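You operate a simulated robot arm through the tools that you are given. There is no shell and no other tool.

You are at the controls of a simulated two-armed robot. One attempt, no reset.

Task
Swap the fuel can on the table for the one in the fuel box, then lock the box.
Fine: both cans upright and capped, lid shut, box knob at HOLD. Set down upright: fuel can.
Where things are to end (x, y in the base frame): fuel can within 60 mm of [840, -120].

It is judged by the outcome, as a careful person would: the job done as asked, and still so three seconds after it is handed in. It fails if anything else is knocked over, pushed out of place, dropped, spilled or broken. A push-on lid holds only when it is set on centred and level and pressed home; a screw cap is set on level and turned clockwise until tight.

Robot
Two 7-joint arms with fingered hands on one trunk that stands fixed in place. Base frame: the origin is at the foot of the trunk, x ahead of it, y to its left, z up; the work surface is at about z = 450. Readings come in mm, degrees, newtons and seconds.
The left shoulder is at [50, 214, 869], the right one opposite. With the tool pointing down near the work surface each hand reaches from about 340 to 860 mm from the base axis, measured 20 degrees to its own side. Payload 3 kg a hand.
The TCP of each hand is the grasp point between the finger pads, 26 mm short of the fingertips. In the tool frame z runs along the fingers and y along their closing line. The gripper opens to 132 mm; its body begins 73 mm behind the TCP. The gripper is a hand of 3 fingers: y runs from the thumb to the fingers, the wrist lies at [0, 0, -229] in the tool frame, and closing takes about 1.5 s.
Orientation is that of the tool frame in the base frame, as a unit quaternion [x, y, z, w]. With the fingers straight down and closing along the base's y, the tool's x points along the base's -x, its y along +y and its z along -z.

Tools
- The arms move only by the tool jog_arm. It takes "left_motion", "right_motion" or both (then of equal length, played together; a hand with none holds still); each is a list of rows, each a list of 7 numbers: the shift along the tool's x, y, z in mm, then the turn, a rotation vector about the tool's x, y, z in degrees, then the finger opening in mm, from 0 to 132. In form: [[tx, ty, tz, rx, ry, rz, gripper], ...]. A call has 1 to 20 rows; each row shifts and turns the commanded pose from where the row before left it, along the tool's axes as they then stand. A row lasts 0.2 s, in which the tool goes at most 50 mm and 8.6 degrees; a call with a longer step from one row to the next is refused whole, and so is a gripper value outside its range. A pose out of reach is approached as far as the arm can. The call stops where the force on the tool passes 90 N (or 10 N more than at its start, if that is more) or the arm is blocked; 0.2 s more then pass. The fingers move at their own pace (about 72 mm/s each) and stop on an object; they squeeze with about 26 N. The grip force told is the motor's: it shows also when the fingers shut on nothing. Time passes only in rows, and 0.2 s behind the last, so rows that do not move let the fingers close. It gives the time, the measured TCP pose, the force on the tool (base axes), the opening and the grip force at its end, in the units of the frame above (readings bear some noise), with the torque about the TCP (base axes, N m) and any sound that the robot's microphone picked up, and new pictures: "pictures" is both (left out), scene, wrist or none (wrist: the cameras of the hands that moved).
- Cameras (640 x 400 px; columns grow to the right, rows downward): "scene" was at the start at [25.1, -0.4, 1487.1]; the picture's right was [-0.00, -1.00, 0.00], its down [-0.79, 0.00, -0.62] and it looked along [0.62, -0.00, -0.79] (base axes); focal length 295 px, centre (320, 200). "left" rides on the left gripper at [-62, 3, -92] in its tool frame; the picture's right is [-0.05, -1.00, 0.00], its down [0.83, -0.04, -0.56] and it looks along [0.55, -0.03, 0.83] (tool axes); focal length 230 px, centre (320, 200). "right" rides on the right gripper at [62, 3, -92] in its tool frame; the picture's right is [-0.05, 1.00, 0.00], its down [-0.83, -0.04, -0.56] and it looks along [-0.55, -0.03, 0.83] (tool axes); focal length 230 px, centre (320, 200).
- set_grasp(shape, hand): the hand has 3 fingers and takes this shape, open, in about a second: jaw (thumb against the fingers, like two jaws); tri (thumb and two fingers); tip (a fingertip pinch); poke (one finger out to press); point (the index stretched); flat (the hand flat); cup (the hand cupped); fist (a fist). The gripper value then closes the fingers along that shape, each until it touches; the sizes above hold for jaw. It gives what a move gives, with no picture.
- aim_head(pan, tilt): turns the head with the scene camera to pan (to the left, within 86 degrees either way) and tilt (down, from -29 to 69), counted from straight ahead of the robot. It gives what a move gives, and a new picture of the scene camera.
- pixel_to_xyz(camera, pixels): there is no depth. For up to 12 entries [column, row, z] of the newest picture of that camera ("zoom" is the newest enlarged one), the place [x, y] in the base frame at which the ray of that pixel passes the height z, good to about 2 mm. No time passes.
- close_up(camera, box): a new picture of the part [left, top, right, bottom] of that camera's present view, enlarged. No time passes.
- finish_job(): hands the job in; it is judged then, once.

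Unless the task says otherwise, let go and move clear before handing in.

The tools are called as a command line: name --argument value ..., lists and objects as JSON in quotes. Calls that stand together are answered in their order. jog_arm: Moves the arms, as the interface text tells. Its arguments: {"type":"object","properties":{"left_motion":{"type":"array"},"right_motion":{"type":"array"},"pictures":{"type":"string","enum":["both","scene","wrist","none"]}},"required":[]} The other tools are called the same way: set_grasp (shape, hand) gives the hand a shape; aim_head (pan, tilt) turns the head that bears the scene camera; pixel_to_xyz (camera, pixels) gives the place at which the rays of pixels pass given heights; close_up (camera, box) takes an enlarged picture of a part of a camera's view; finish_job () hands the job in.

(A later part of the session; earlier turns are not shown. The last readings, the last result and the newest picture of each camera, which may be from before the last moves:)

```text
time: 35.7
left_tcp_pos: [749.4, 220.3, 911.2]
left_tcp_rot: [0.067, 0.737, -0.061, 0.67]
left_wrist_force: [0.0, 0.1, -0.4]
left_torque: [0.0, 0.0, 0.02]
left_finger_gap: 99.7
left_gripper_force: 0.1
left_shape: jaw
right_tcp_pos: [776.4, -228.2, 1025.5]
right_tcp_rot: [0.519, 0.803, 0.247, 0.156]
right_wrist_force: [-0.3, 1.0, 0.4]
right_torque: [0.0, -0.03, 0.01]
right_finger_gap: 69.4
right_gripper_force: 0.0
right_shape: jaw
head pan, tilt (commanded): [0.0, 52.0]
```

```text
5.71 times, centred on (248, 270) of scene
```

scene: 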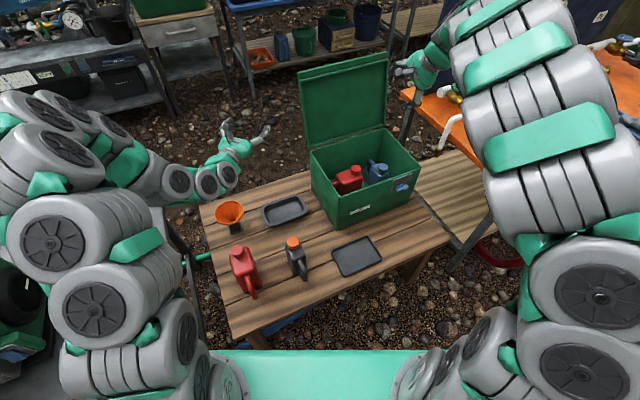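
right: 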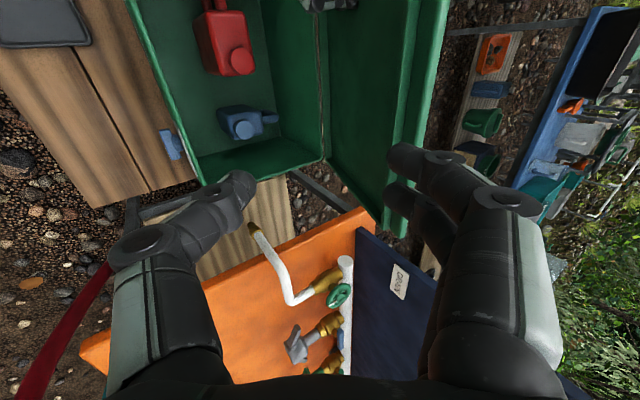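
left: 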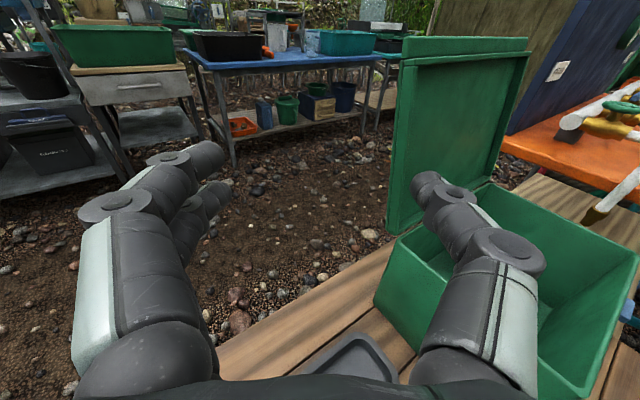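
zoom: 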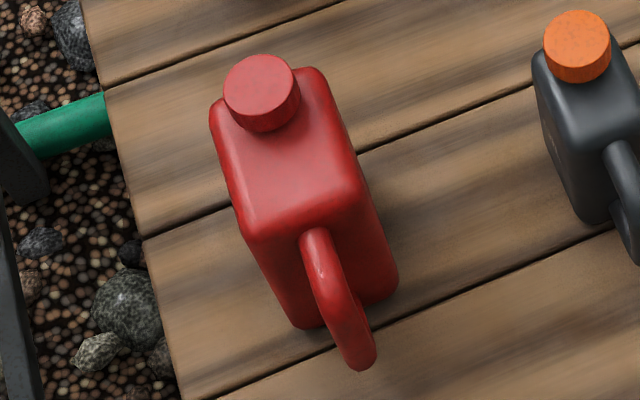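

The box can's body is about 63 × 90 mm, centred near (832,-123) and yawed with the box, with its shoulder near z≈617 and its cap toward the right end. I'll map the table layout (trays, oil can, table can) to choose a set-down spot.

pixel_to_xyz --camera "scene" --pixels '[[330.8, 254, 455], [369, 236, 455], [382, 257.7, 455], [345.2, 277, 455], [229.1, 253.4, 594], [247.6, 247.2, 594], [255, 267.4, 594], [235.4, 276.7, 594], [254, 297, 480], [303, 274, 470], [297, 272, 450], [307, 262, 450]]'

pixel_to_xyz --camera "scene" --pixels '[[262, 208, 460], [285, 226, 455], [309, 212, 455], [296, 195, 460], [200, 207, 450], [235, 340, 450], [240, 233, 450], [230, 215, 520], [450, 237, 450], [231, 238, 450], [264, 300, 455], [258, 281, 450]]'

close_up --camera "scene" --box '[190, 180, 400, 340]'

```text
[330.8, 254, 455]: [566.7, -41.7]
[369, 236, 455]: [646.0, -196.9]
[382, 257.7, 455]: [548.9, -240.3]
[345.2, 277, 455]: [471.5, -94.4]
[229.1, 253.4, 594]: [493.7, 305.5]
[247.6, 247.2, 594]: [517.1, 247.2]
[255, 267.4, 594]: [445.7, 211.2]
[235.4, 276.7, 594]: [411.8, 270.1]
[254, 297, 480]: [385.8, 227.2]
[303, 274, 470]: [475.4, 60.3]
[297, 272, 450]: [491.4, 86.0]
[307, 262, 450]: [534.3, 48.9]
```

```text
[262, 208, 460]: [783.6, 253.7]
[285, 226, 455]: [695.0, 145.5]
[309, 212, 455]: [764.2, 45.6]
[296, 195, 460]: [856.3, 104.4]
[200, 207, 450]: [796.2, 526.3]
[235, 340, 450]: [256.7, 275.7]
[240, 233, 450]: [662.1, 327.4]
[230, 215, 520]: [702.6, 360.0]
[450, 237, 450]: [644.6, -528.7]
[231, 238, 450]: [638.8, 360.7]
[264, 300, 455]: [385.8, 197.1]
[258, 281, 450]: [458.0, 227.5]
```

```text
2.50 times, centred on (295, 260) of scene
```

zoom: 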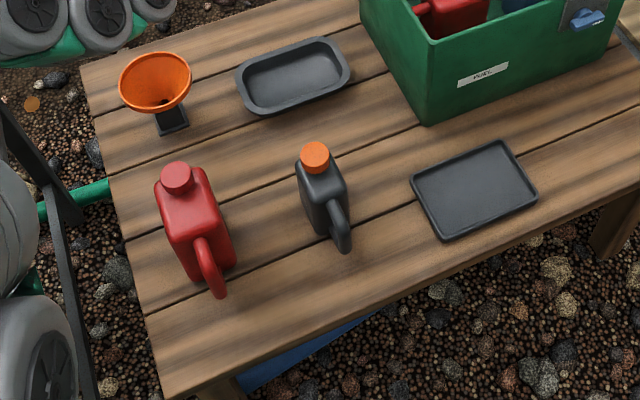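

The table can is the same model, centred near (467,258) with its long axis along the box's inward direction. I'm bringing the right hand down over the box can, pointing down, leaned 15° toward the left wall for reach, and stopping above the rim.

jog_arm --right_motion '[[15.4, -10.3, 43.4, 0, 0, 0, 80], [15.4, -10.3, 43.4, 0, 0, 0, 90], [15.4, -10.3, 43.4, 0, 0, 0, 100], [15.4, -10.3, 43.4, 0, 0, 0, 112], [15.4, -10.3, 43.4, 0, 0, 0, 112], [15.4, -10.3, 43.4, 0, 0, 0, 112], [0, 0, 0, 8.5, 0, 0, 112], [0, 0, 0, 8.5, 0, 0, 112], [0, 0, 0, 8.5, 0, 0, 112], [0, 0, 0, 8.5, 0, 0, 112], [0, 0, 0, 0, -7.5, 0, 112], [0, 0, 0, 0, -7.5, 0, 112]]' --pictures "both"

close_up --camera "scene" --box '[280, 60, 440, 240]'

```text
time: 38.3
left_tcp_pos: [748.6, 221.4, 911.0]
left_tcp_rot: [0.067, 0.737, -0.061, 0.67]
left_wrist_force: [0.2, 0.6, 0.3]
left_torque: [-0.01, -0.01, -0.03]
left_finger_gap: 99.8
left_gripper_force: 0.0
left_shape: jaw
right_tcp_pos: [722.3, -129.8, 803.0]
right_tcp_rot: [0.533, 0.837, -0.064, 0.106]
right_wrist_force: [-0.1, -0.5, -0.3]
right_torque: [0.0, 0.0, 0.02]
right_finger_gap: 111.7
right_gripper_force: 0.1
right_shape: jaw
right hand out of reach, approached as far as the arm can: row 9, 10, 11, 12
head pan, tilt (commanded): [0.0, 52.0]
```

scene: 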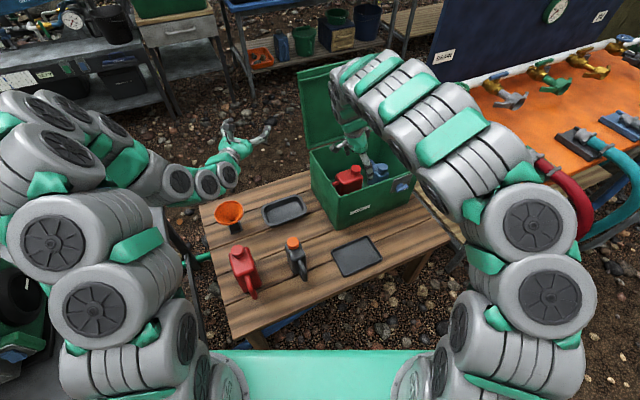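
right: 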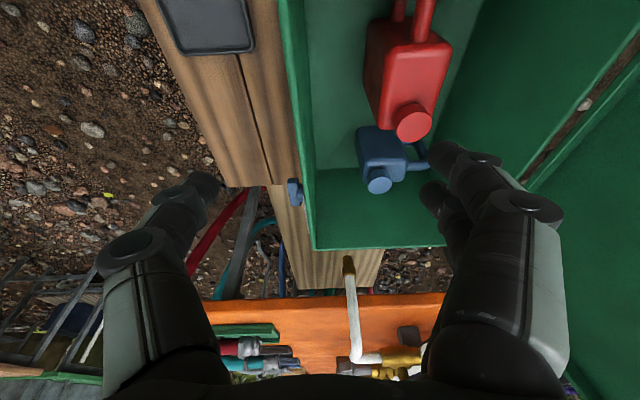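

```text
2.22 times, centred on (360, 150) of scene
```

zoom: 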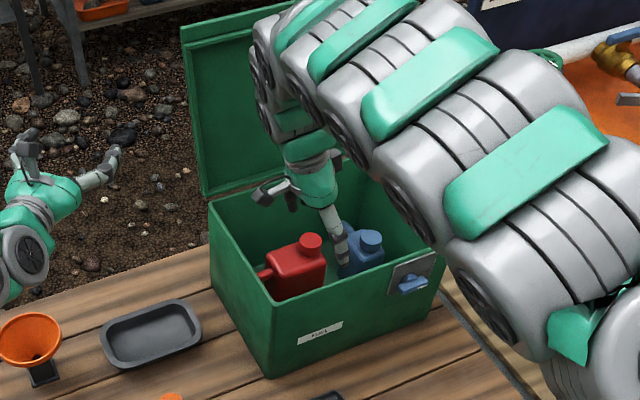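

The arm ran out of reach with the hand fully vertical at that height, so it stopped short over the front wall at (722,-130,803). I'll take off the sideways lean, pitch the hand 20° toward the robot, move forward over the can and descend to z≈715 for a check.

jog_arm --right_motion '[[0, 0, 0, 0, 7.1, 0, 112], [0, 0, 0, 0, 7.1, 0, 112], [0, 0, 0, -6.7, 0, 0, 112], [0, 0, 0, -6.7, 0, 0, 112], [0, 0, 0, -6.7, 0, 0, 112], [-8.8, 32.2, 11.7, 0, 0, 0, 112], [-8.8, 32.2, 11.7, 0, 0, 0, 112], [-8.8, 32.2, 11.7, 0, 0, 0, 112], [0, -15, 41.4, 0, 0, 0, 112], [0, -15, 41.4, 0, 0, 0, 112]]' --pictures "both"

close_up --camera "scene" --box '[280, 60, 440, 240]'

```text
time: 40.5
left_tcp_pos: [749.0, 219.6, 911.4]
left_tcp_rot: [0.067, 0.737, -0.061, 0.67]
left_wrist_force: [0.6, -0.2, 0.0]
left_torque: [-0.01, -0.02, 0.0]
left_finger_gap: 99.9
left_gripper_force: 0.0
left_shape: jaw
right_tcp_pos: [826.4, -111.5, 714.9]
right_tcp_rot: [0.532, 0.828, 0.143, 0.099]
right_wrist_force: [-0.4, -0.1, -0.4]
right_torque: [-0.01, 0.02, -0.03]
right_finger_gap: 111.7
right_gripper_force: 0.0
right_shape: jaw
head pan, tilt (commanded): [0.0, 52.0]
```

scene: 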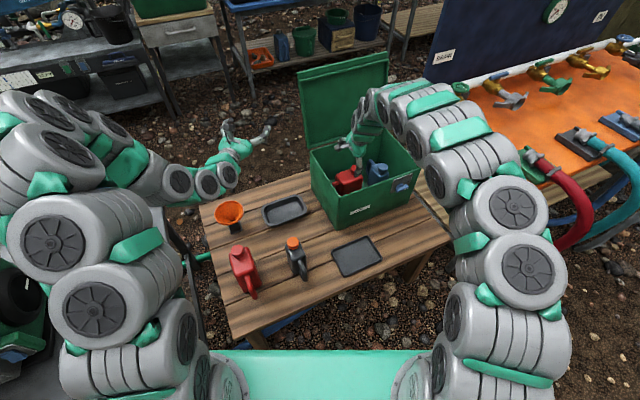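
right: 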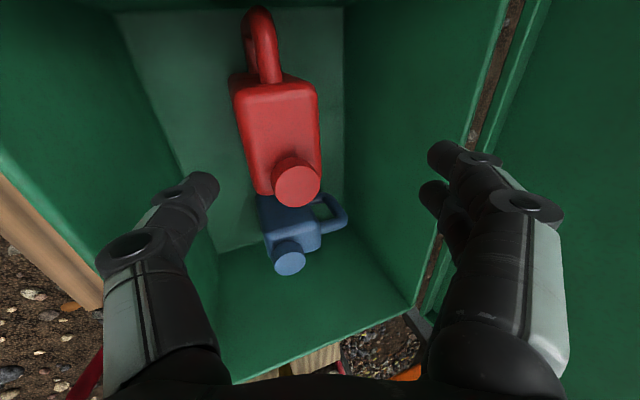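

```text
2.22 times, centred on (360, 150) of scene
```

zoom: 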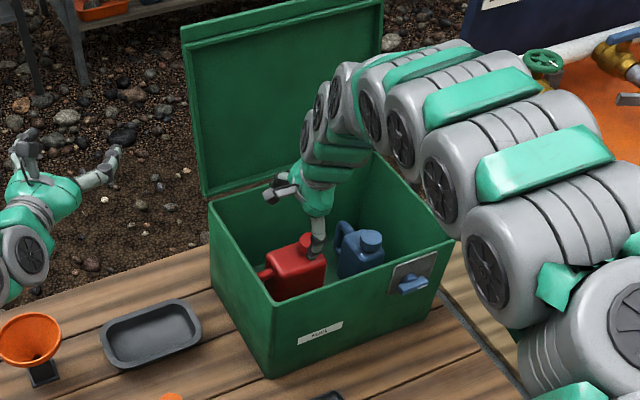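

The hand reached (826,-112,715) as planned, with the red can between thumb and fingers in the right picture. I'll re-measure the can's shoulder from this closer view before descending.

close_up --camera "right" --box '[200, 0, 360, 220]'

pixel_to_xyz --camera "right" --pixels '[[234, 88, 615], [314, 85, 615], [320, 180, 615], [255, 190, 615], [296, 184, 640], [248, 195, 475], [239, 120, 475], [145, 20, 473], [340, 10, 473], [216, 250, 473]]'

```text
1.82 times, centred on (280, 110) of right
```

zoom: 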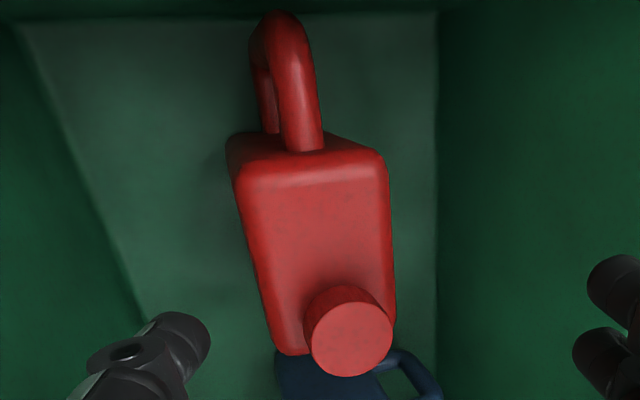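

```text
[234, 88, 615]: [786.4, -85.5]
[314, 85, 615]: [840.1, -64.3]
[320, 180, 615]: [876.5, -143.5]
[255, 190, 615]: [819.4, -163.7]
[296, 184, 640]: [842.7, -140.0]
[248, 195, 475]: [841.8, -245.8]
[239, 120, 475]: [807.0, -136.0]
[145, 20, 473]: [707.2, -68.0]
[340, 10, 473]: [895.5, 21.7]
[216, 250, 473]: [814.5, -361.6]
```

The closer view gives the can's centre at about N=708, u=108, with the cap top near (843,-140,640), consistent with my grip point. I'm descending to z≈590 while bringing the hand to 84° (nearly vertical).

jog_arm --right_motion '[[0, -13.7, 37.6, 0, 0, 0, 112], [0, -13.7, 37.6, 0, 0, 0, 112], [0, -5.1, 14.1, 4.67, 0, 0, 112], [0, -4, 14.5, 4.67, 0, 0, 112], [0, -2.8, 14.7, 4.67, 0, 0, 112], [0, 0, 0, 0, 0, 0, 112]]' --pictures "both"

close_up --camera "scene" --box '[300, 100, 420, 220]'

```text
time: 42.1
left_tcp_pos: [749.2, 220.7, 911.5]
left_tcp_rot: [0.066, 0.737, -0.06, 0.67]
left_wrist_force: [0.3, 0.1, -0.5]
left_torque: [0.02, 0.02, 0.0]
left_finger_gap: 99.6
left_gripper_force: 0.0
left_shape: jaw
right_tcp_pos: [749.7, -76.1, 638.1]
right_tcp_rot: [0.539, 0.84, 0.053, 0.042]
right_wrist_force: [50.1, 23.8, -7.8]
right_torque: [-0.35, 0.7, -0.1]
right_finger_gap: 112.8
right_gripper_force: 0.1
right_shape: jaw
right hand out of reach, approached as far as the arm can: row 3, 4, 5
head pan, tilt (commanded): [0.0, 52.0]
stopped in row 6 (right hand): the force on the tool passed its limit at 96 N (the readings are from after the stop); the commanded pose is now the measured one
```

scene: 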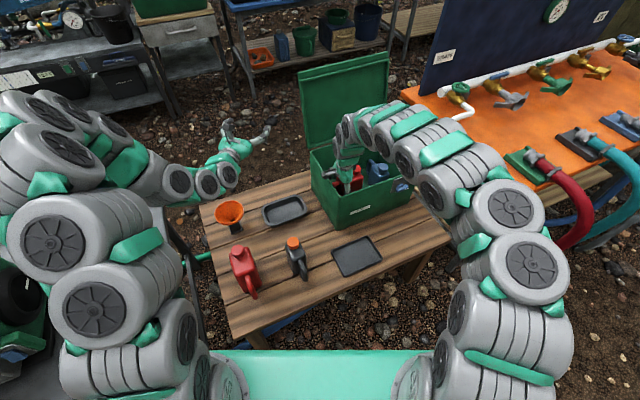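
right: 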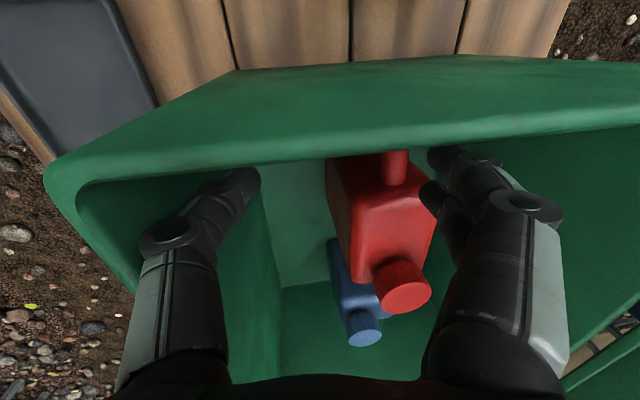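

```text
3.33 times, centred on (360, 160) of scene
```

zoom: 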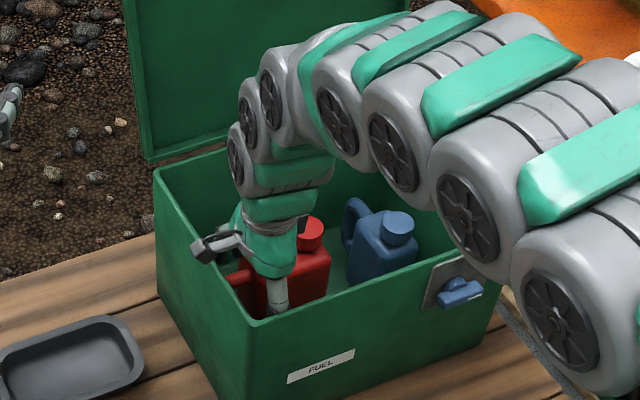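

The arm again ran out of reach as the pitch steepened and drew the hand back to (750,-76,638), stopping on a 96 N contact, so I must look before moving. I'll check where the can, the hand and the box walls are now.

close_up --camera "right" --box '[200, 100, 520, 360]'

close_up --camera "scene" --box '[325, 150, 385, 205]'

close_up --camera "left" --box '[340, 20, 640, 400]'

close_up --camera "scene" --box '[290, 120, 450, 250]'

```text
1.54 times, centred on (360, 230) of right
```

zoom: 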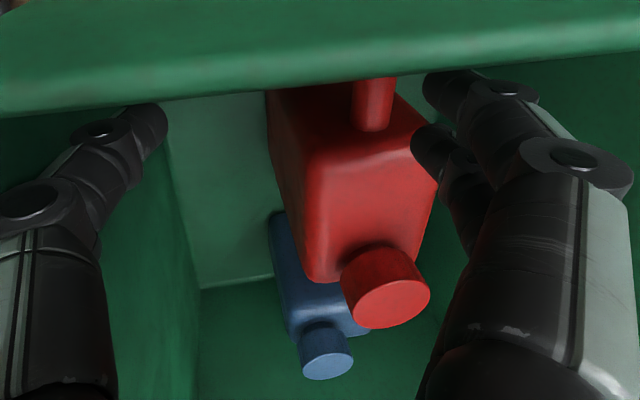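

```text
7.27 times, centred on (355, 178) of scene
```

zoom: 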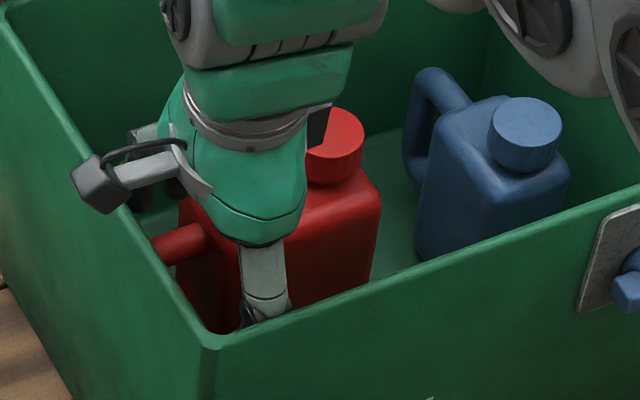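

```text
1.05 times, centred on (490, 210) of left (not enlarged: the box is as wide or as high as the picture)
```

zoom: 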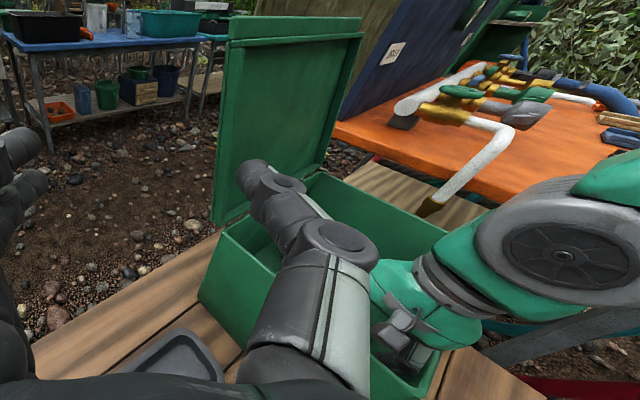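

```text
3.08 times, centred on (370, 185) of scene
```

zoom: 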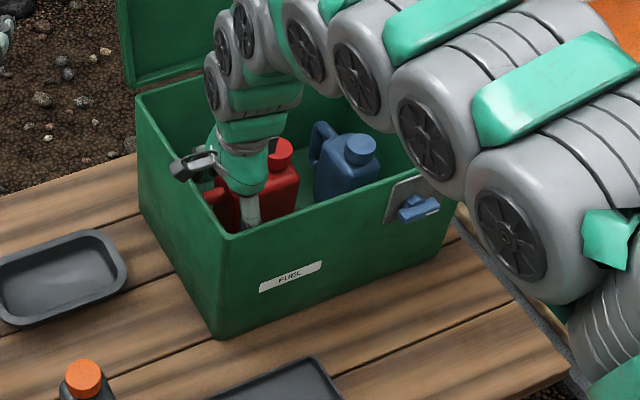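

The can hasn't moved (its cap is still at scene (357,168)); the thumb is just pressing the inside of the front wall, while the fingers straddle the can's handle. I'm easing inward off the wall, then lifting straight out above the rim.

jog_arm --right_motion '[[0, 8, 0, 0, 0, 0, 112], [0, 10, 0, 0, 0, 0, 112], [0, 5, -30, 0, 0, 0, 112], [0, 0, -40, 0, 0, 0, 112], [0, 0, -40, 0, 0, 0, 112], [0, 0, -30, 0, 0, 0, 112]]' --pictures "both"

close_up --camera "scene" --box '[290, 60, 450, 250]'

```text
time: 43.5
left_tcp_pos: [748.8, 220.5, 911.2]
left_tcp_rot: [0.067, 0.737, -0.06, 0.67]
left_wrist_force: [0.0, 0.4, -0.1]
left_torque: [-0.01, 0.01, 0.0]
left_finger_gap: 99.8
left_gripper_force: 0.1
left_shape: jaw
right_tcp_pos: [733.3, -80.8, 779.3]
right_tcp_rot: [0.54, 0.839, 0.047, 0.036]
right_wrist_force: [-0.1, -0.6, -0.4]
right_torque: [-0.01, 0.0, 0.02]
right_finger_gap: 111.9
right_gripper_force: 0.1
right_shape: jaw
right hand out of reach, approached as far as the arm can: row 1, 2
head pan, tilt (commanded): [0.0, 52.0]
```

scene: 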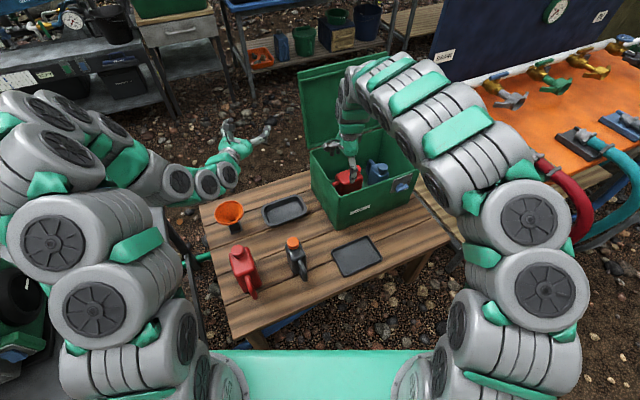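
right: 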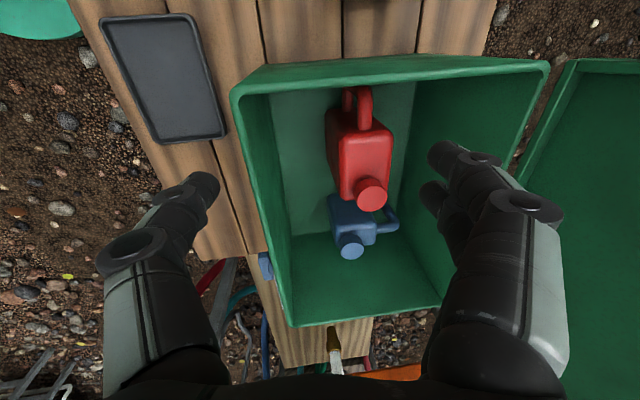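

```text
2.11 times, centred on (370, 155) of scene
```

zoom: 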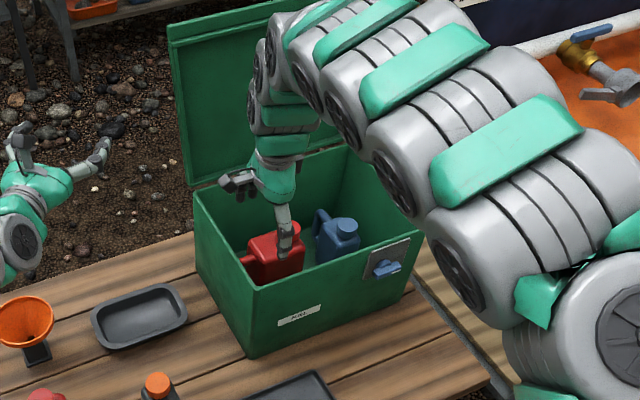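

The box interior is clearly visible and the can is undisturbed. To regain reach I'll try yawing the hand 20° toward its natural heading and see how far forward it can go while staying above the rim.

jog_arm --right_motion '[[0, 0, 0, 0, 0, -7, 112], [0, 0, 0, 0, 0, -7, 112], [0, 0, 0, 0, 0, -7, 112], [-5, 18, 2, 0, 0, 0, 112], [-5, 18, 2, 0, 0, 0, 112], [-5, 18, 2, 0, 0, 0, 112], [-5, 18, 2, 0, 0, 0, 112]]' --pictures "none"

```text
time: 45.1
left_tcp_pos: [749.0, 220.2, 912.3]
left_tcp_rot: [0.066, 0.738, -0.06, 0.669]
left_wrist_force: [0.0, 0.3, 0.6]
left_torque: [0.03, 0.01, -0.03]
left_finger_gap: 99.8
left_gripper_force: 0.1
left_shape: jaw
right_tcp_pos: [784.0, -51.3, 781.6]
right_tcp_rot: [0.378, 0.924, 0.041, 0.046]
right_wrist_force: [-0.6, 0.0, -0.2]
right_torque: [0.01, -0.01, 0.02]
right_finger_gap: 111.8
right_gripper_force: 0.1
right_shape: jaw
right hand out of reach, approached as far as the arm can: row 7
head pan, tilt (commanded): [0.0, 52.0]
```

With 20° of yaw the reach improved to about 737 mm from the shoulder, and the can will self-align when gripped. I'm setting the closing line at about 48°, leaning the hand 15° straight back, descending to z≈705 and then moving over the can.

jog_arm --right_motion '[[0, 0, 0, -4, -7.5, 0, 112], [0, 0, 0, 0, 0, -2.3, 112], [7.3, -6.8, 37.2, 0, 0, 0, 112], [7.3, -6.8, 37.2, 0, 0, 0, 112], [-35, -8.4, 7.9, 0, 0, 0, 112], [-35, -8.4, 7.9, 0, 0, 0, 112]]' --pictures "both"

close_up --camera "scene" --box '[300, 100, 420, 220]'

```text
time: 46.5
left_tcp_pos: [749.7, 220.0, 911.3]
left_tcp_rot: [0.066, 0.737, -0.06, 0.67]
left_wrist_force: [-0.9, -0.7, -0.1]
left_torque: [-0.03, -0.02, 0.0]
left_finger_gap: 99.8
left_gripper_force: 0.0
left_shape: jaw
right_tcp_pos: [782.3, -76.0, 704.7]
right_tcp_rot: [0.36, 0.924, 0.045, 0.12]
right_wrist_force: [0.0, -0.8, -0.2]
right_torque: [-0.04, 0.01, 0.0]
right_finger_gap: 111.9
right_gripper_force: 0.0
right_shape: jaw
right hand out of reach, approached as far as the arm can: row 4, 5, 6
head pan, tilt (commanded): [0.0, 52.0]
```

scene: 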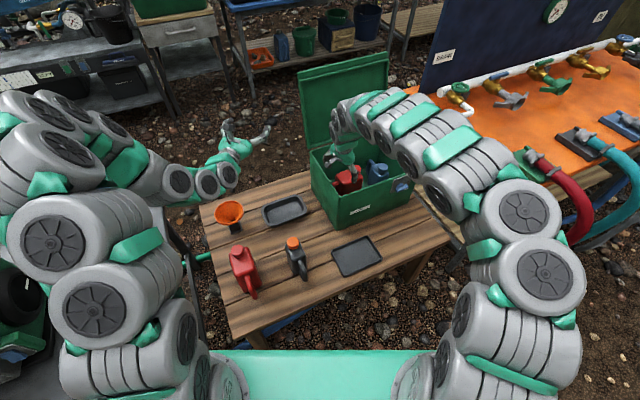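
right: 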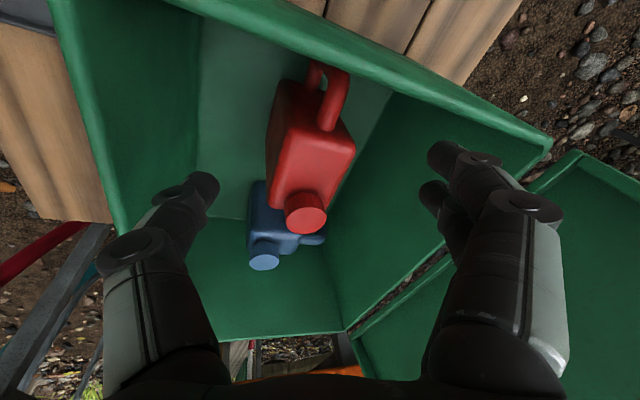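

```text
3.33 times, centred on (360, 160) of scene
```

zoom: 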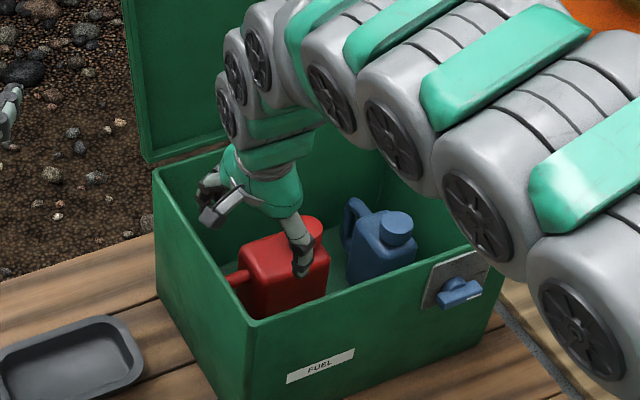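

The limit is still there at this height, which suggests the arm is in an awkward posture carried over from the knob work. I'm lifting out, turning the hand back to its natural heading, and re-approaching from there.

jog_arm --right_motion '[[0, 0, -40, 0, 0, 0, 112], [0, 0, -40, 0, 0, 0, 112], [0, 0, -45, 0, 0, 0, 112], [0, 0, -45, 0, 0, 0, 112], [0, 0, 0, 0, 0, -8.5, 112], [0, 0, 0, 0, 0, -8.5, 112], [0, 0, 0, 0, 0, -8.5, 112], [0, 0, 0, 0, 0, -8.5, 112], [0, 0, 0, 0, 0, -8.5, 112], [0, 0, 0, 0, 0, -8.5, 112]]' --pictures "both"

```text
time: 48.7
left_tcp_pos: [749.2, 220.1, 911.7]
left_tcp_rot: [0.065, 0.737, -0.06, 0.67]
left_wrist_force: [0.8, -0.1, 0.1]
left_torque: [-0.01, -0.02, 0.06]
left_finger_gap: 100.0
left_gripper_force: 0.0
left_shape: jaw
right_tcp_pos: [739.5, -75.8, 870.5]
right_tcp_rot: [-0.074, 0.989, -0.011, 0.127]
right_wrist_force: [0.4, 0.3, -0.2]
right_torque: [0.0, 0.05, -0.01]
right_finger_gap: 111.8
right_gripper_force: 0.0
right_shape: jaw
head pan, tilt (commanded): [0.0, 52.0]
```

scene: 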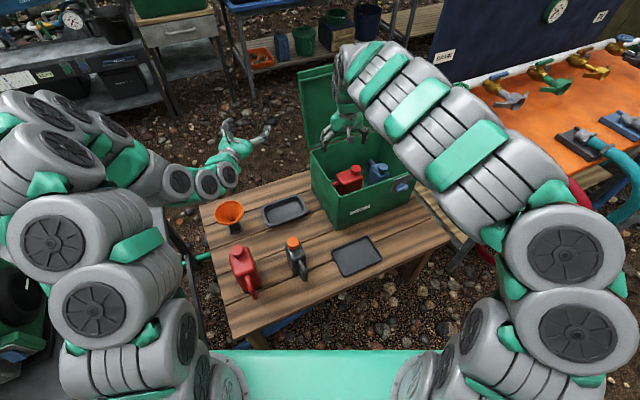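
right: 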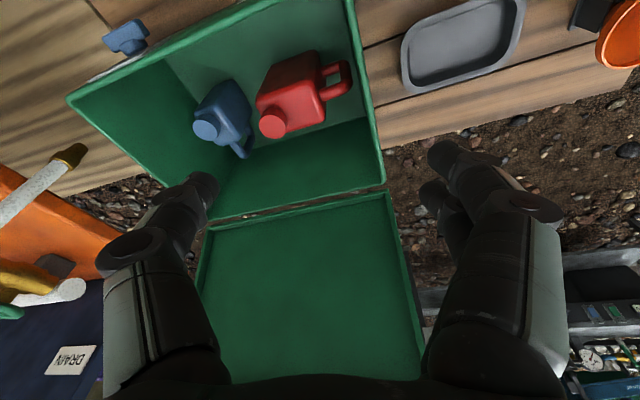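

The hand is now in its natural heading (y about 98°), leaned 15° back. I'm checking the forward reach in this posture by going to (826,-111,720) above the can.

jog_arm --right_motion '[[-10.1, -10.3, 41.8, 0, 0, 0, 112], [-10.1, -10.3, 41.8, 0, 0, 0, 112], [-10.1, -10.3, 41.8, 0, 0, 0, 112], [-10.1, -10.3, 41.8, 0, 0, 0, 112]]' --pictures "both"

```text
time: 49.7
left_tcp_pos: [749.1, 219.2, 910.3]
left_tcp_rot: [0.067, 0.737, -0.061, 0.67]
left_wrist_force: [0.4, -0.1, 0.4]
left_torque: [-0.02, 0.01, -0.05]
left_finger_gap: 100.0
left_gripper_force: 0.1
left_shape: jaw
right_tcp_pos: [803.9, -100.9, 757.4]
right_tcp_rot: [-0.073, 0.989, -0.011, 0.128]
right_wrist_force: [0.3, 0.5, 0.3]
right_torque: [0.01, -0.02, 0.0]
right_finger_gap: 112.0
right_gripper_force: 0.1
right_shape: jaw
right hand out of reach, approached as far as the arm can: row 4
head pan, tilt (commanded): [0.0, 52.0]
```

scene: 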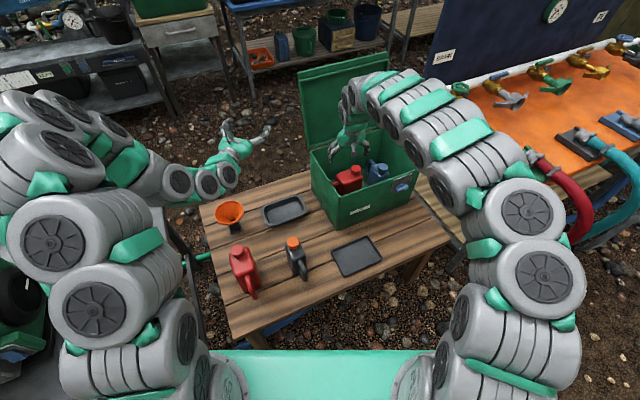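
right: 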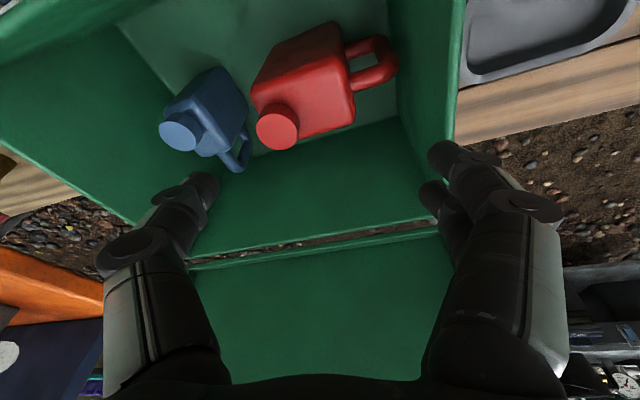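

The limit here is simply distance (about 720 mm from the shoulder), so near the can the hand must lean about 19° toward the robot; a 70° pitch worked before. I'm turning the closing line back across the can's width at that lean and moving over the can at z≈720.

jog_arm --right_motion '[[0, 0, -20, 0, 0, 8.17, 116], [0, 0, 0, 0, 0, 8.17, 116], [0, 0, 0, 0, 0, 8.17, 116], [0, 0, 0, 0, 0, 8.17, 116], [0, 0, 0, 0, 0, 8.17, 116], [0, 0, 0, 0, 0, 8.17, 116], [0, 0, 0, 0, 0, 8.17, 116], [0, 0, 0, 0, 0, 8.17, 116], [0, 0, 0, 0, 0, 8.17, 116], [0, 0, 0, -5.8, 6, 0, 116]]' --pictures "wrist"

```text
time: 51.9
left_tcp_pos: [748.2, 220.1, 911.7]
left_tcp_rot: [0.067, 0.737, -0.061, 0.67]
left_wrist_force: [0.1, 0.1, -1.4]
left_torque: [-0.01, 0.02, 0.01]
left_finger_gap: 99.8
left_gripper_force: 0.1
left_shape: jaw
right_tcp_pos: [800.0, -103.0, 776.3]
right_tcp_rot: [0.523, 0.836, 0.138, 0.091]
right_wrist_force: [0.5, -0.6, 0.3]
right_torque: [-0.01, -0.03, 0.03]
right_finger_gap: 116.0
right_gripper_force: 0.1
right_shape: jaw
head pan, tilt (commanded): [0.0, 52.0]
```

right: 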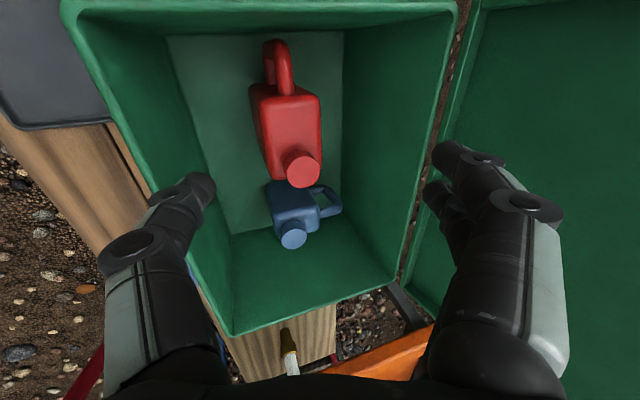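

The hand is aligned across the can's width (y at 26°, pitch 71°). I'm moving over the grip point and descending halfway to check that there's no reach trouble.

jog_arm --right_motion '[[-6.35, 0.9, 30.1, 0, 0, 0.75, 116], [-6.35, 0.9, 30.1, 0, 0, 0.75, 116], [0.25, -10.4, 30.2, 0, 0, 0, 116], [0.25, -10.4, 30.2, 0, 0, 0, 116]]' --pictures "both"

close_up --camera "scene" --box '[310, 110, 410, 210]'

```text
time: 52.9
left_tcp_pos: [749.7, 218.5, 911.4]
left_tcp_rot: [0.066, 0.737, -0.06, 0.67]
left_wrist_force: [0.0, 0.2, -0.7]
left_torque: [-0.02, -0.04, 0.01]
left_finger_gap: 99.7
left_gripper_force: 0.1
left_shape: jaw
right_tcp_pos: [824.6, -104.5, 655.2]
right_tcp_rot: [0.533, 0.829, 0.139, 0.09]
right_wrist_force: [1.1, -0.5, -0.3]
right_torque: [-0.02, 0.03, -0.01]
right_finger_gap: 115.8
right_gripper_force: 0.0
right_shape: jaw
head pan, tilt (commanded): [0.0, 52.0]
```

scene: 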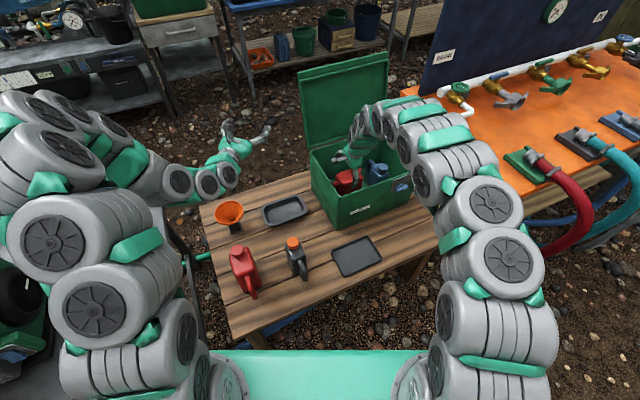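
right: 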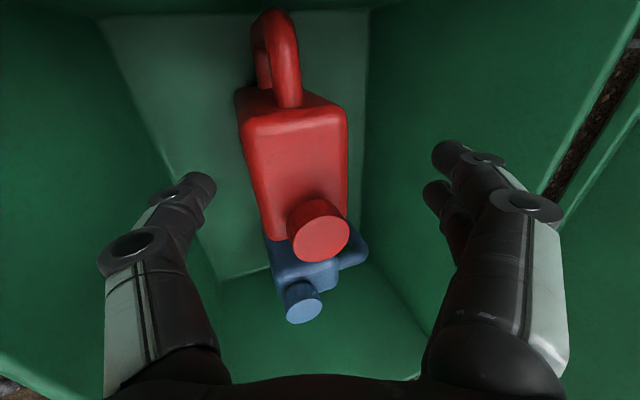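

```text
4.00 times, centred on (360, 160) of scene
```

zoom: 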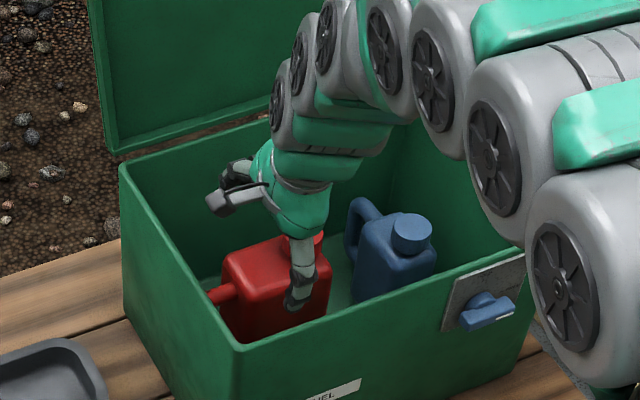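

No reach problem at z=655, and the can sits between thumb and fingers. I'm continuing straight down in small steps to about z=594.

jog_arm --right_motion '[[0.1, -5, 14.5, 0, 0, 0, 116], [0.1, -5, 14.5, 0, 0, 0, 116], [0.1, -5, 14.5, 0, 0, 0, 116], [0.1, -5, 14.5, 0, 0, 0, 116]]' --pictures "both"

close_up --camera "scene" --box '[310, 110, 410, 210]'

```text
time: 53.9
left_tcp_pos: [750.0, 219.2, 911.2]
left_tcp_rot: [0.066, 0.737, -0.06, 0.669]
left_wrist_force: [-0.7, -1.3, 0.3]
left_torque: [0.0, -0.03, 0.04]
left_finger_gap: 99.8
left_gripper_force: 0.0
left_shape: jaw
right_tcp_pos: [818.7, -102.4, 594.1]
right_tcp_rot: [0.533, 0.829, 0.142, 0.088]
right_wrist_force: [0.5, -0.1, 0.2]
right_torque: [0.03, 0.0, -0.02]
right_finger_gap: 116.0
right_gripper_force: 0.1
right_shape: jaw
right hand out of reach, approached as far as the arm can: row 3
head pan, tilt (commanded): [0.0, 52.0]
```

scene: 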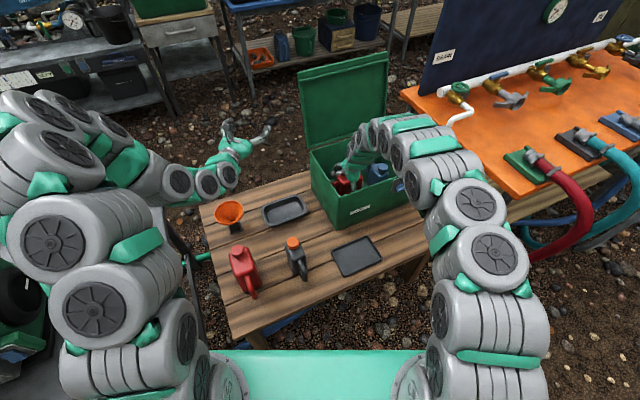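
right: 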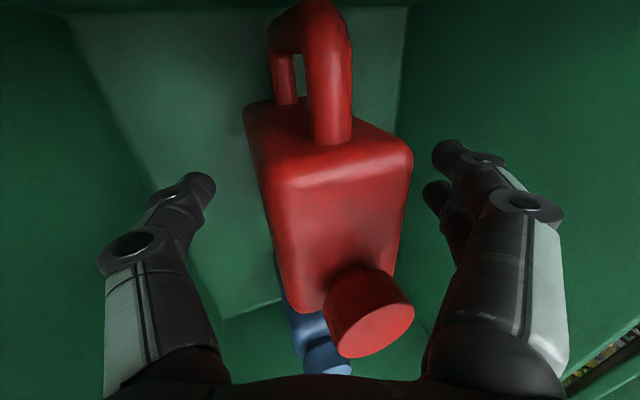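

```text
4.00 times, centred on (360, 160) of scene
```

zoom: 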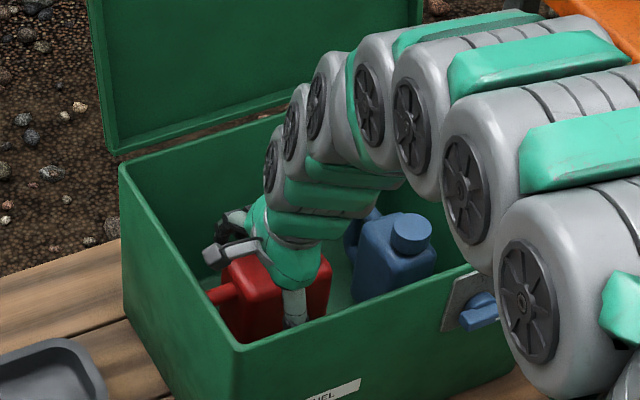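

The hand is at (819,-102,594) with no contact, and the can is centred between the thumb and the fingers in the picture. I'm closing slowly on its body.

jog_arm --right_motion '[[0, 0, 0, 0, 0, 0, 100], [0, 0, 0, 0, 0, 0, 88], [0, 0, 0, 0, 0, 0, 78], [0, 0, 0, 0, 0, 0, 70], [0, 0, 0, 0, 0, 0, 64], [0, 0, 0, 0, 0, 0, 60]]' --pictures "both"

close_up --camera "scene" --box '[310, 110, 410, 210]'

```text
time: 55.3
left_tcp_pos: [749.6, 219.9, 910.2]
left_tcp_rot: [0.065, 0.737, -0.059, 0.67]
left_wrist_force: [-1.2, -0.9, 0.1]
left_torque: [-0.04, 0.02, 0.01]
left_finger_gap: 99.8
left_gripper_force: 0.1
left_shape: jaw
right_tcp_pos: [819.6, -102.8, 594.3]
right_tcp_rot: [0.533, 0.83, 0.142, 0.089]
right_wrist_force: [-1.3, 1.0, 0.9]
right_torque: [-0.12, 0.25, 0.05]
right_finger_gap: 69.8
right_gripper_force: 26.0
right_shape: jaw
head pan, tilt (commanded): [0.0, 52.0]
```

scene: 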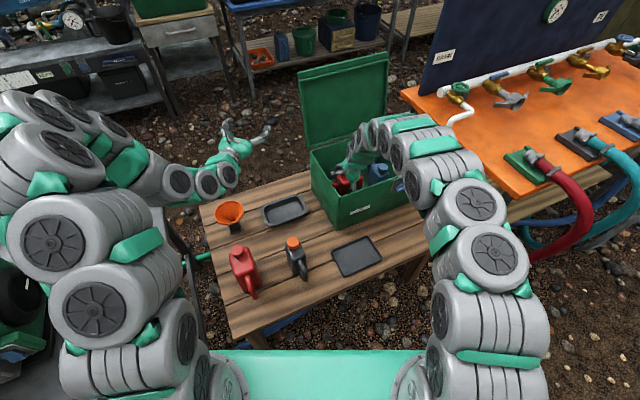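
right: 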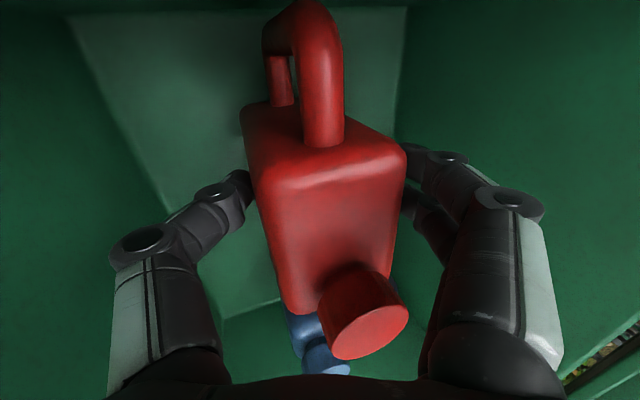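

```text
4.00 times, centred on (360, 160) of scene
```

zoom: 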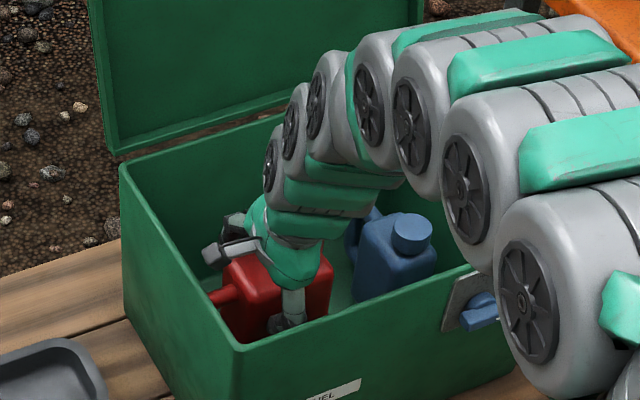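

The fingers stopped at 69.8 mm with 26 N of grip, and the can is still upright. I'm lifting 12 mm to feel its weight and see whether it holds.

jog_arm --right_motion '[[0, 1, -2.8, 0, 0, 0, 40], [0, 1, -2.8, 0, 0, 0, 40], [0, 1, -2.8, 0, 0, 0, 40], [0, 1, -2.8, 0, 0, 0, 40], [0, 0, 0, 0, 0, 0, 40]]' --pictures "both"

close_up --camera "scene" --box '[310, 110, 410, 210]'

```text
time: 56.5
left_tcp_pos: [749.4, 220.7, 910.3]
left_tcp_rot: [0.066, 0.737, -0.06, 0.67]
left_wrist_force: [-0.5, 0.3, 0.2]
left_torque: [0.02, 0.0, 0.01]
left_finger_gap: 99.6
left_gripper_force: 0.0
left_shape: jaw
right_tcp_pos: [812.5, -97.2, 604.4]
right_tcp_rot: [0.534, 0.829, 0.139, 0.09]
right_wrist_force: [0.0, -0.8, -5.9]
right_torque: [0.03, 0.09, 0.01]
right_finger_gap: 69.1
right_gripper_force: 26.2
right_shape: jaw
right hand out of reach, approached as far as the arm can: row 2
head pan, tilt (commanded): [0.0, 52.0]
```

scene: 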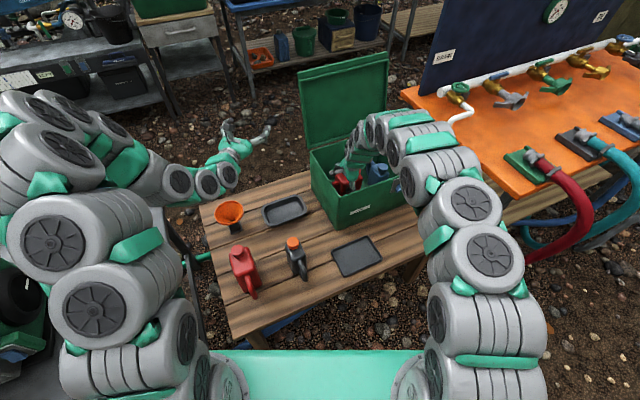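
right: 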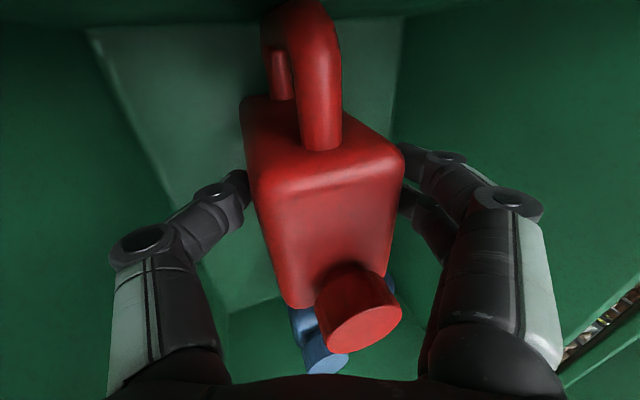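

```text
4.00 times, centred on (360, 160) of scene
```

zoom: 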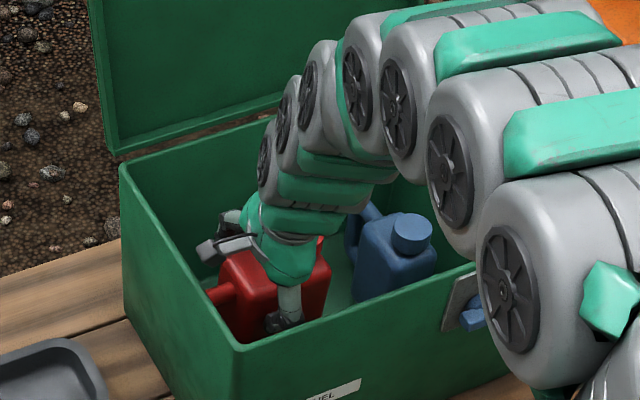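

The wrist carries about 6 N, so the can is lifted about 10 mm. I'm raising it straight up with a slight shift right to keep its handle off the left wall, before drawing it back.

jog_arm --right_motion '[[-3, 3.5, -15, 0, 0, 0, 40], [-3, 5, -21, 0, 0, 0, 40], [-3, 5, -21, 0, 0, 0, 40], [-3, 5, -21, 0, 0, 0, 40], [0, 3.5, -15, 0, 0, 0, 40]]' --pictures "both"

close_up --camera "scene" --box '[310, 90, 430, 210]'

```text
time: 57.7
left_tcp_pos: [749.2, 220.6, 910.1]
left_tcp_rot: [0.066, 0.737, -0.06, 0.67]
left_wrist_force: [0.3, -0.3, 0.4]
left_torque: [-0.03, 0.0, -0.01]
left_finger_gap: 99.5
left_gripper_force: 0.0
left_shape: jaw
right_tcp_pos: [809.9, -111.9, 698.3]
right_tcp_rot: [0.534, 0.829, 0.139, 0.089]
right_wrist_force: [-0.5, 0.8, -6.8]
right_torque: [0.07, 0.11, 0.02]
right_finger_gap: 68.5
right_gripper_force: 26.5
right_shape: jaw
head pan, tilt (commanded): [0.0, 52.0]
```

scene: 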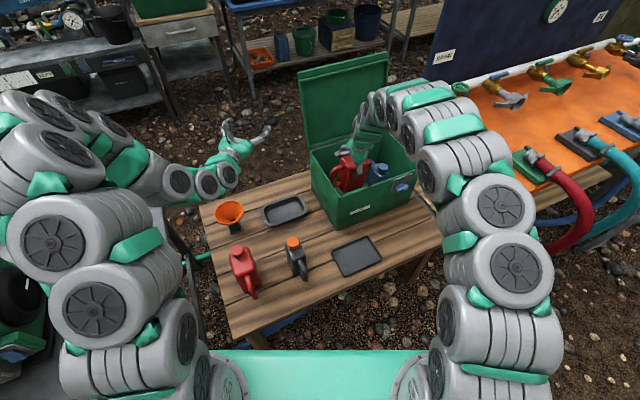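
right: 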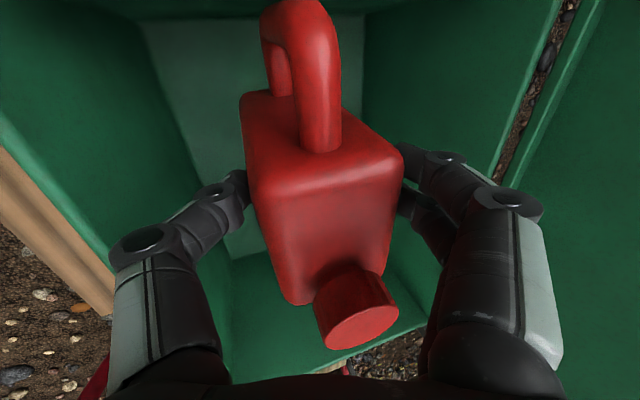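

```text
3.33 times, centred on (370, 150) of scene
```

zoom: 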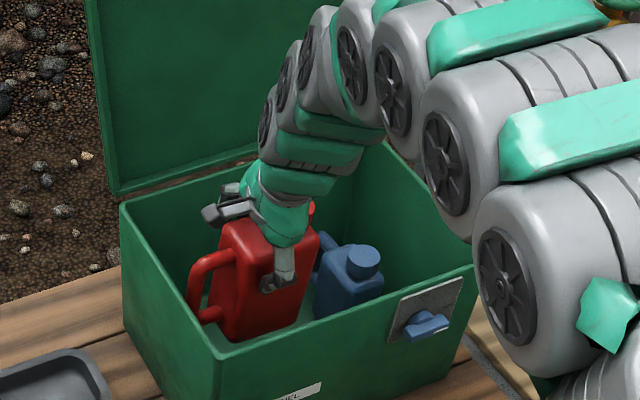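

The can hangs securely (6.8 N, grip 26.5 N). I'm lifting it on until its base clears the rim, easing back slightly toward the robot.

jog_arm --right_motion '[[0, 6, -20, 0, 0, 0, 40], [0, 4.1, -30, 0, 0, 0, 40], [0, 4.1, -30, 0, 0, 0, 40], [0, 4.1, -30, 0, 0, 0, 40], [0, 4.1, -30, 0, 0, 0, 40], [0, 2, -16, 0, 0, 0, 40]]' --pictures "both"

close_up --camera "scene" --box '[300, 70, 440, 230]'

```text
time: 59.1
left_tcp_pos: [749.5, 220.6, 911.5]
left_tcp_rot: [0.067, 0.738, -0.061, 0.669]
left_wrist_force: [-0.3, -0.1, 0.3]
left_torque: [-0.03, -0.01, 0.01]
left_finger_gap: 99.9
left_gripper_force: 0.0
left_shape: jaw
right_tcp_pos: [783.7, -123.2, 855.0]
right_tcp_rot: [0.533, 0.83, 0.139, 0.09]
right_wrist_force: [0.1, -0.4, -6.6]
right_torque: [0.06, 0.07, -0.05]
right_finger_gap: 68.1
right_gripper_force: 25.7
right_shape: jaw
head pan, tilt (commanded): [0.0, 52.0]
```

scene: 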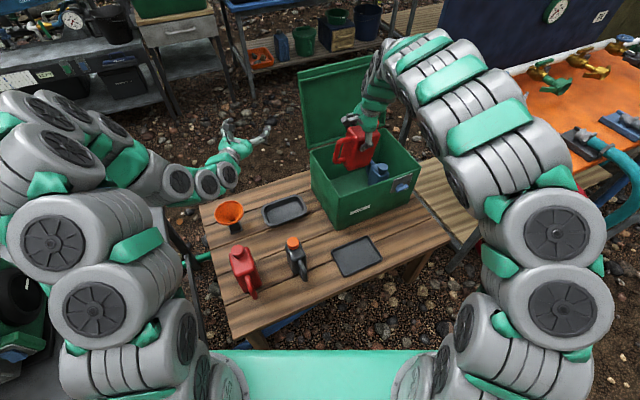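
right: 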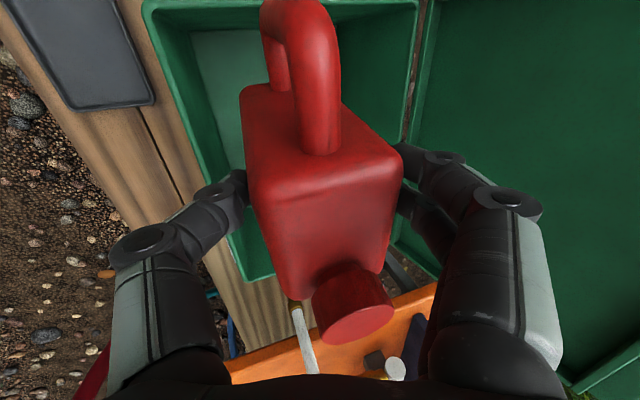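

```text
2.50 times, centred on (370, 150) of scene
```

zoom: 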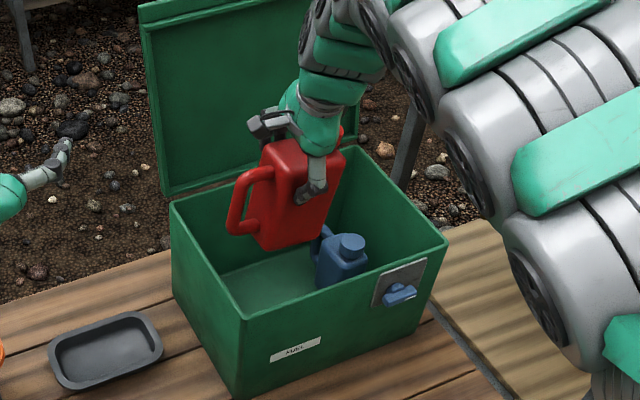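

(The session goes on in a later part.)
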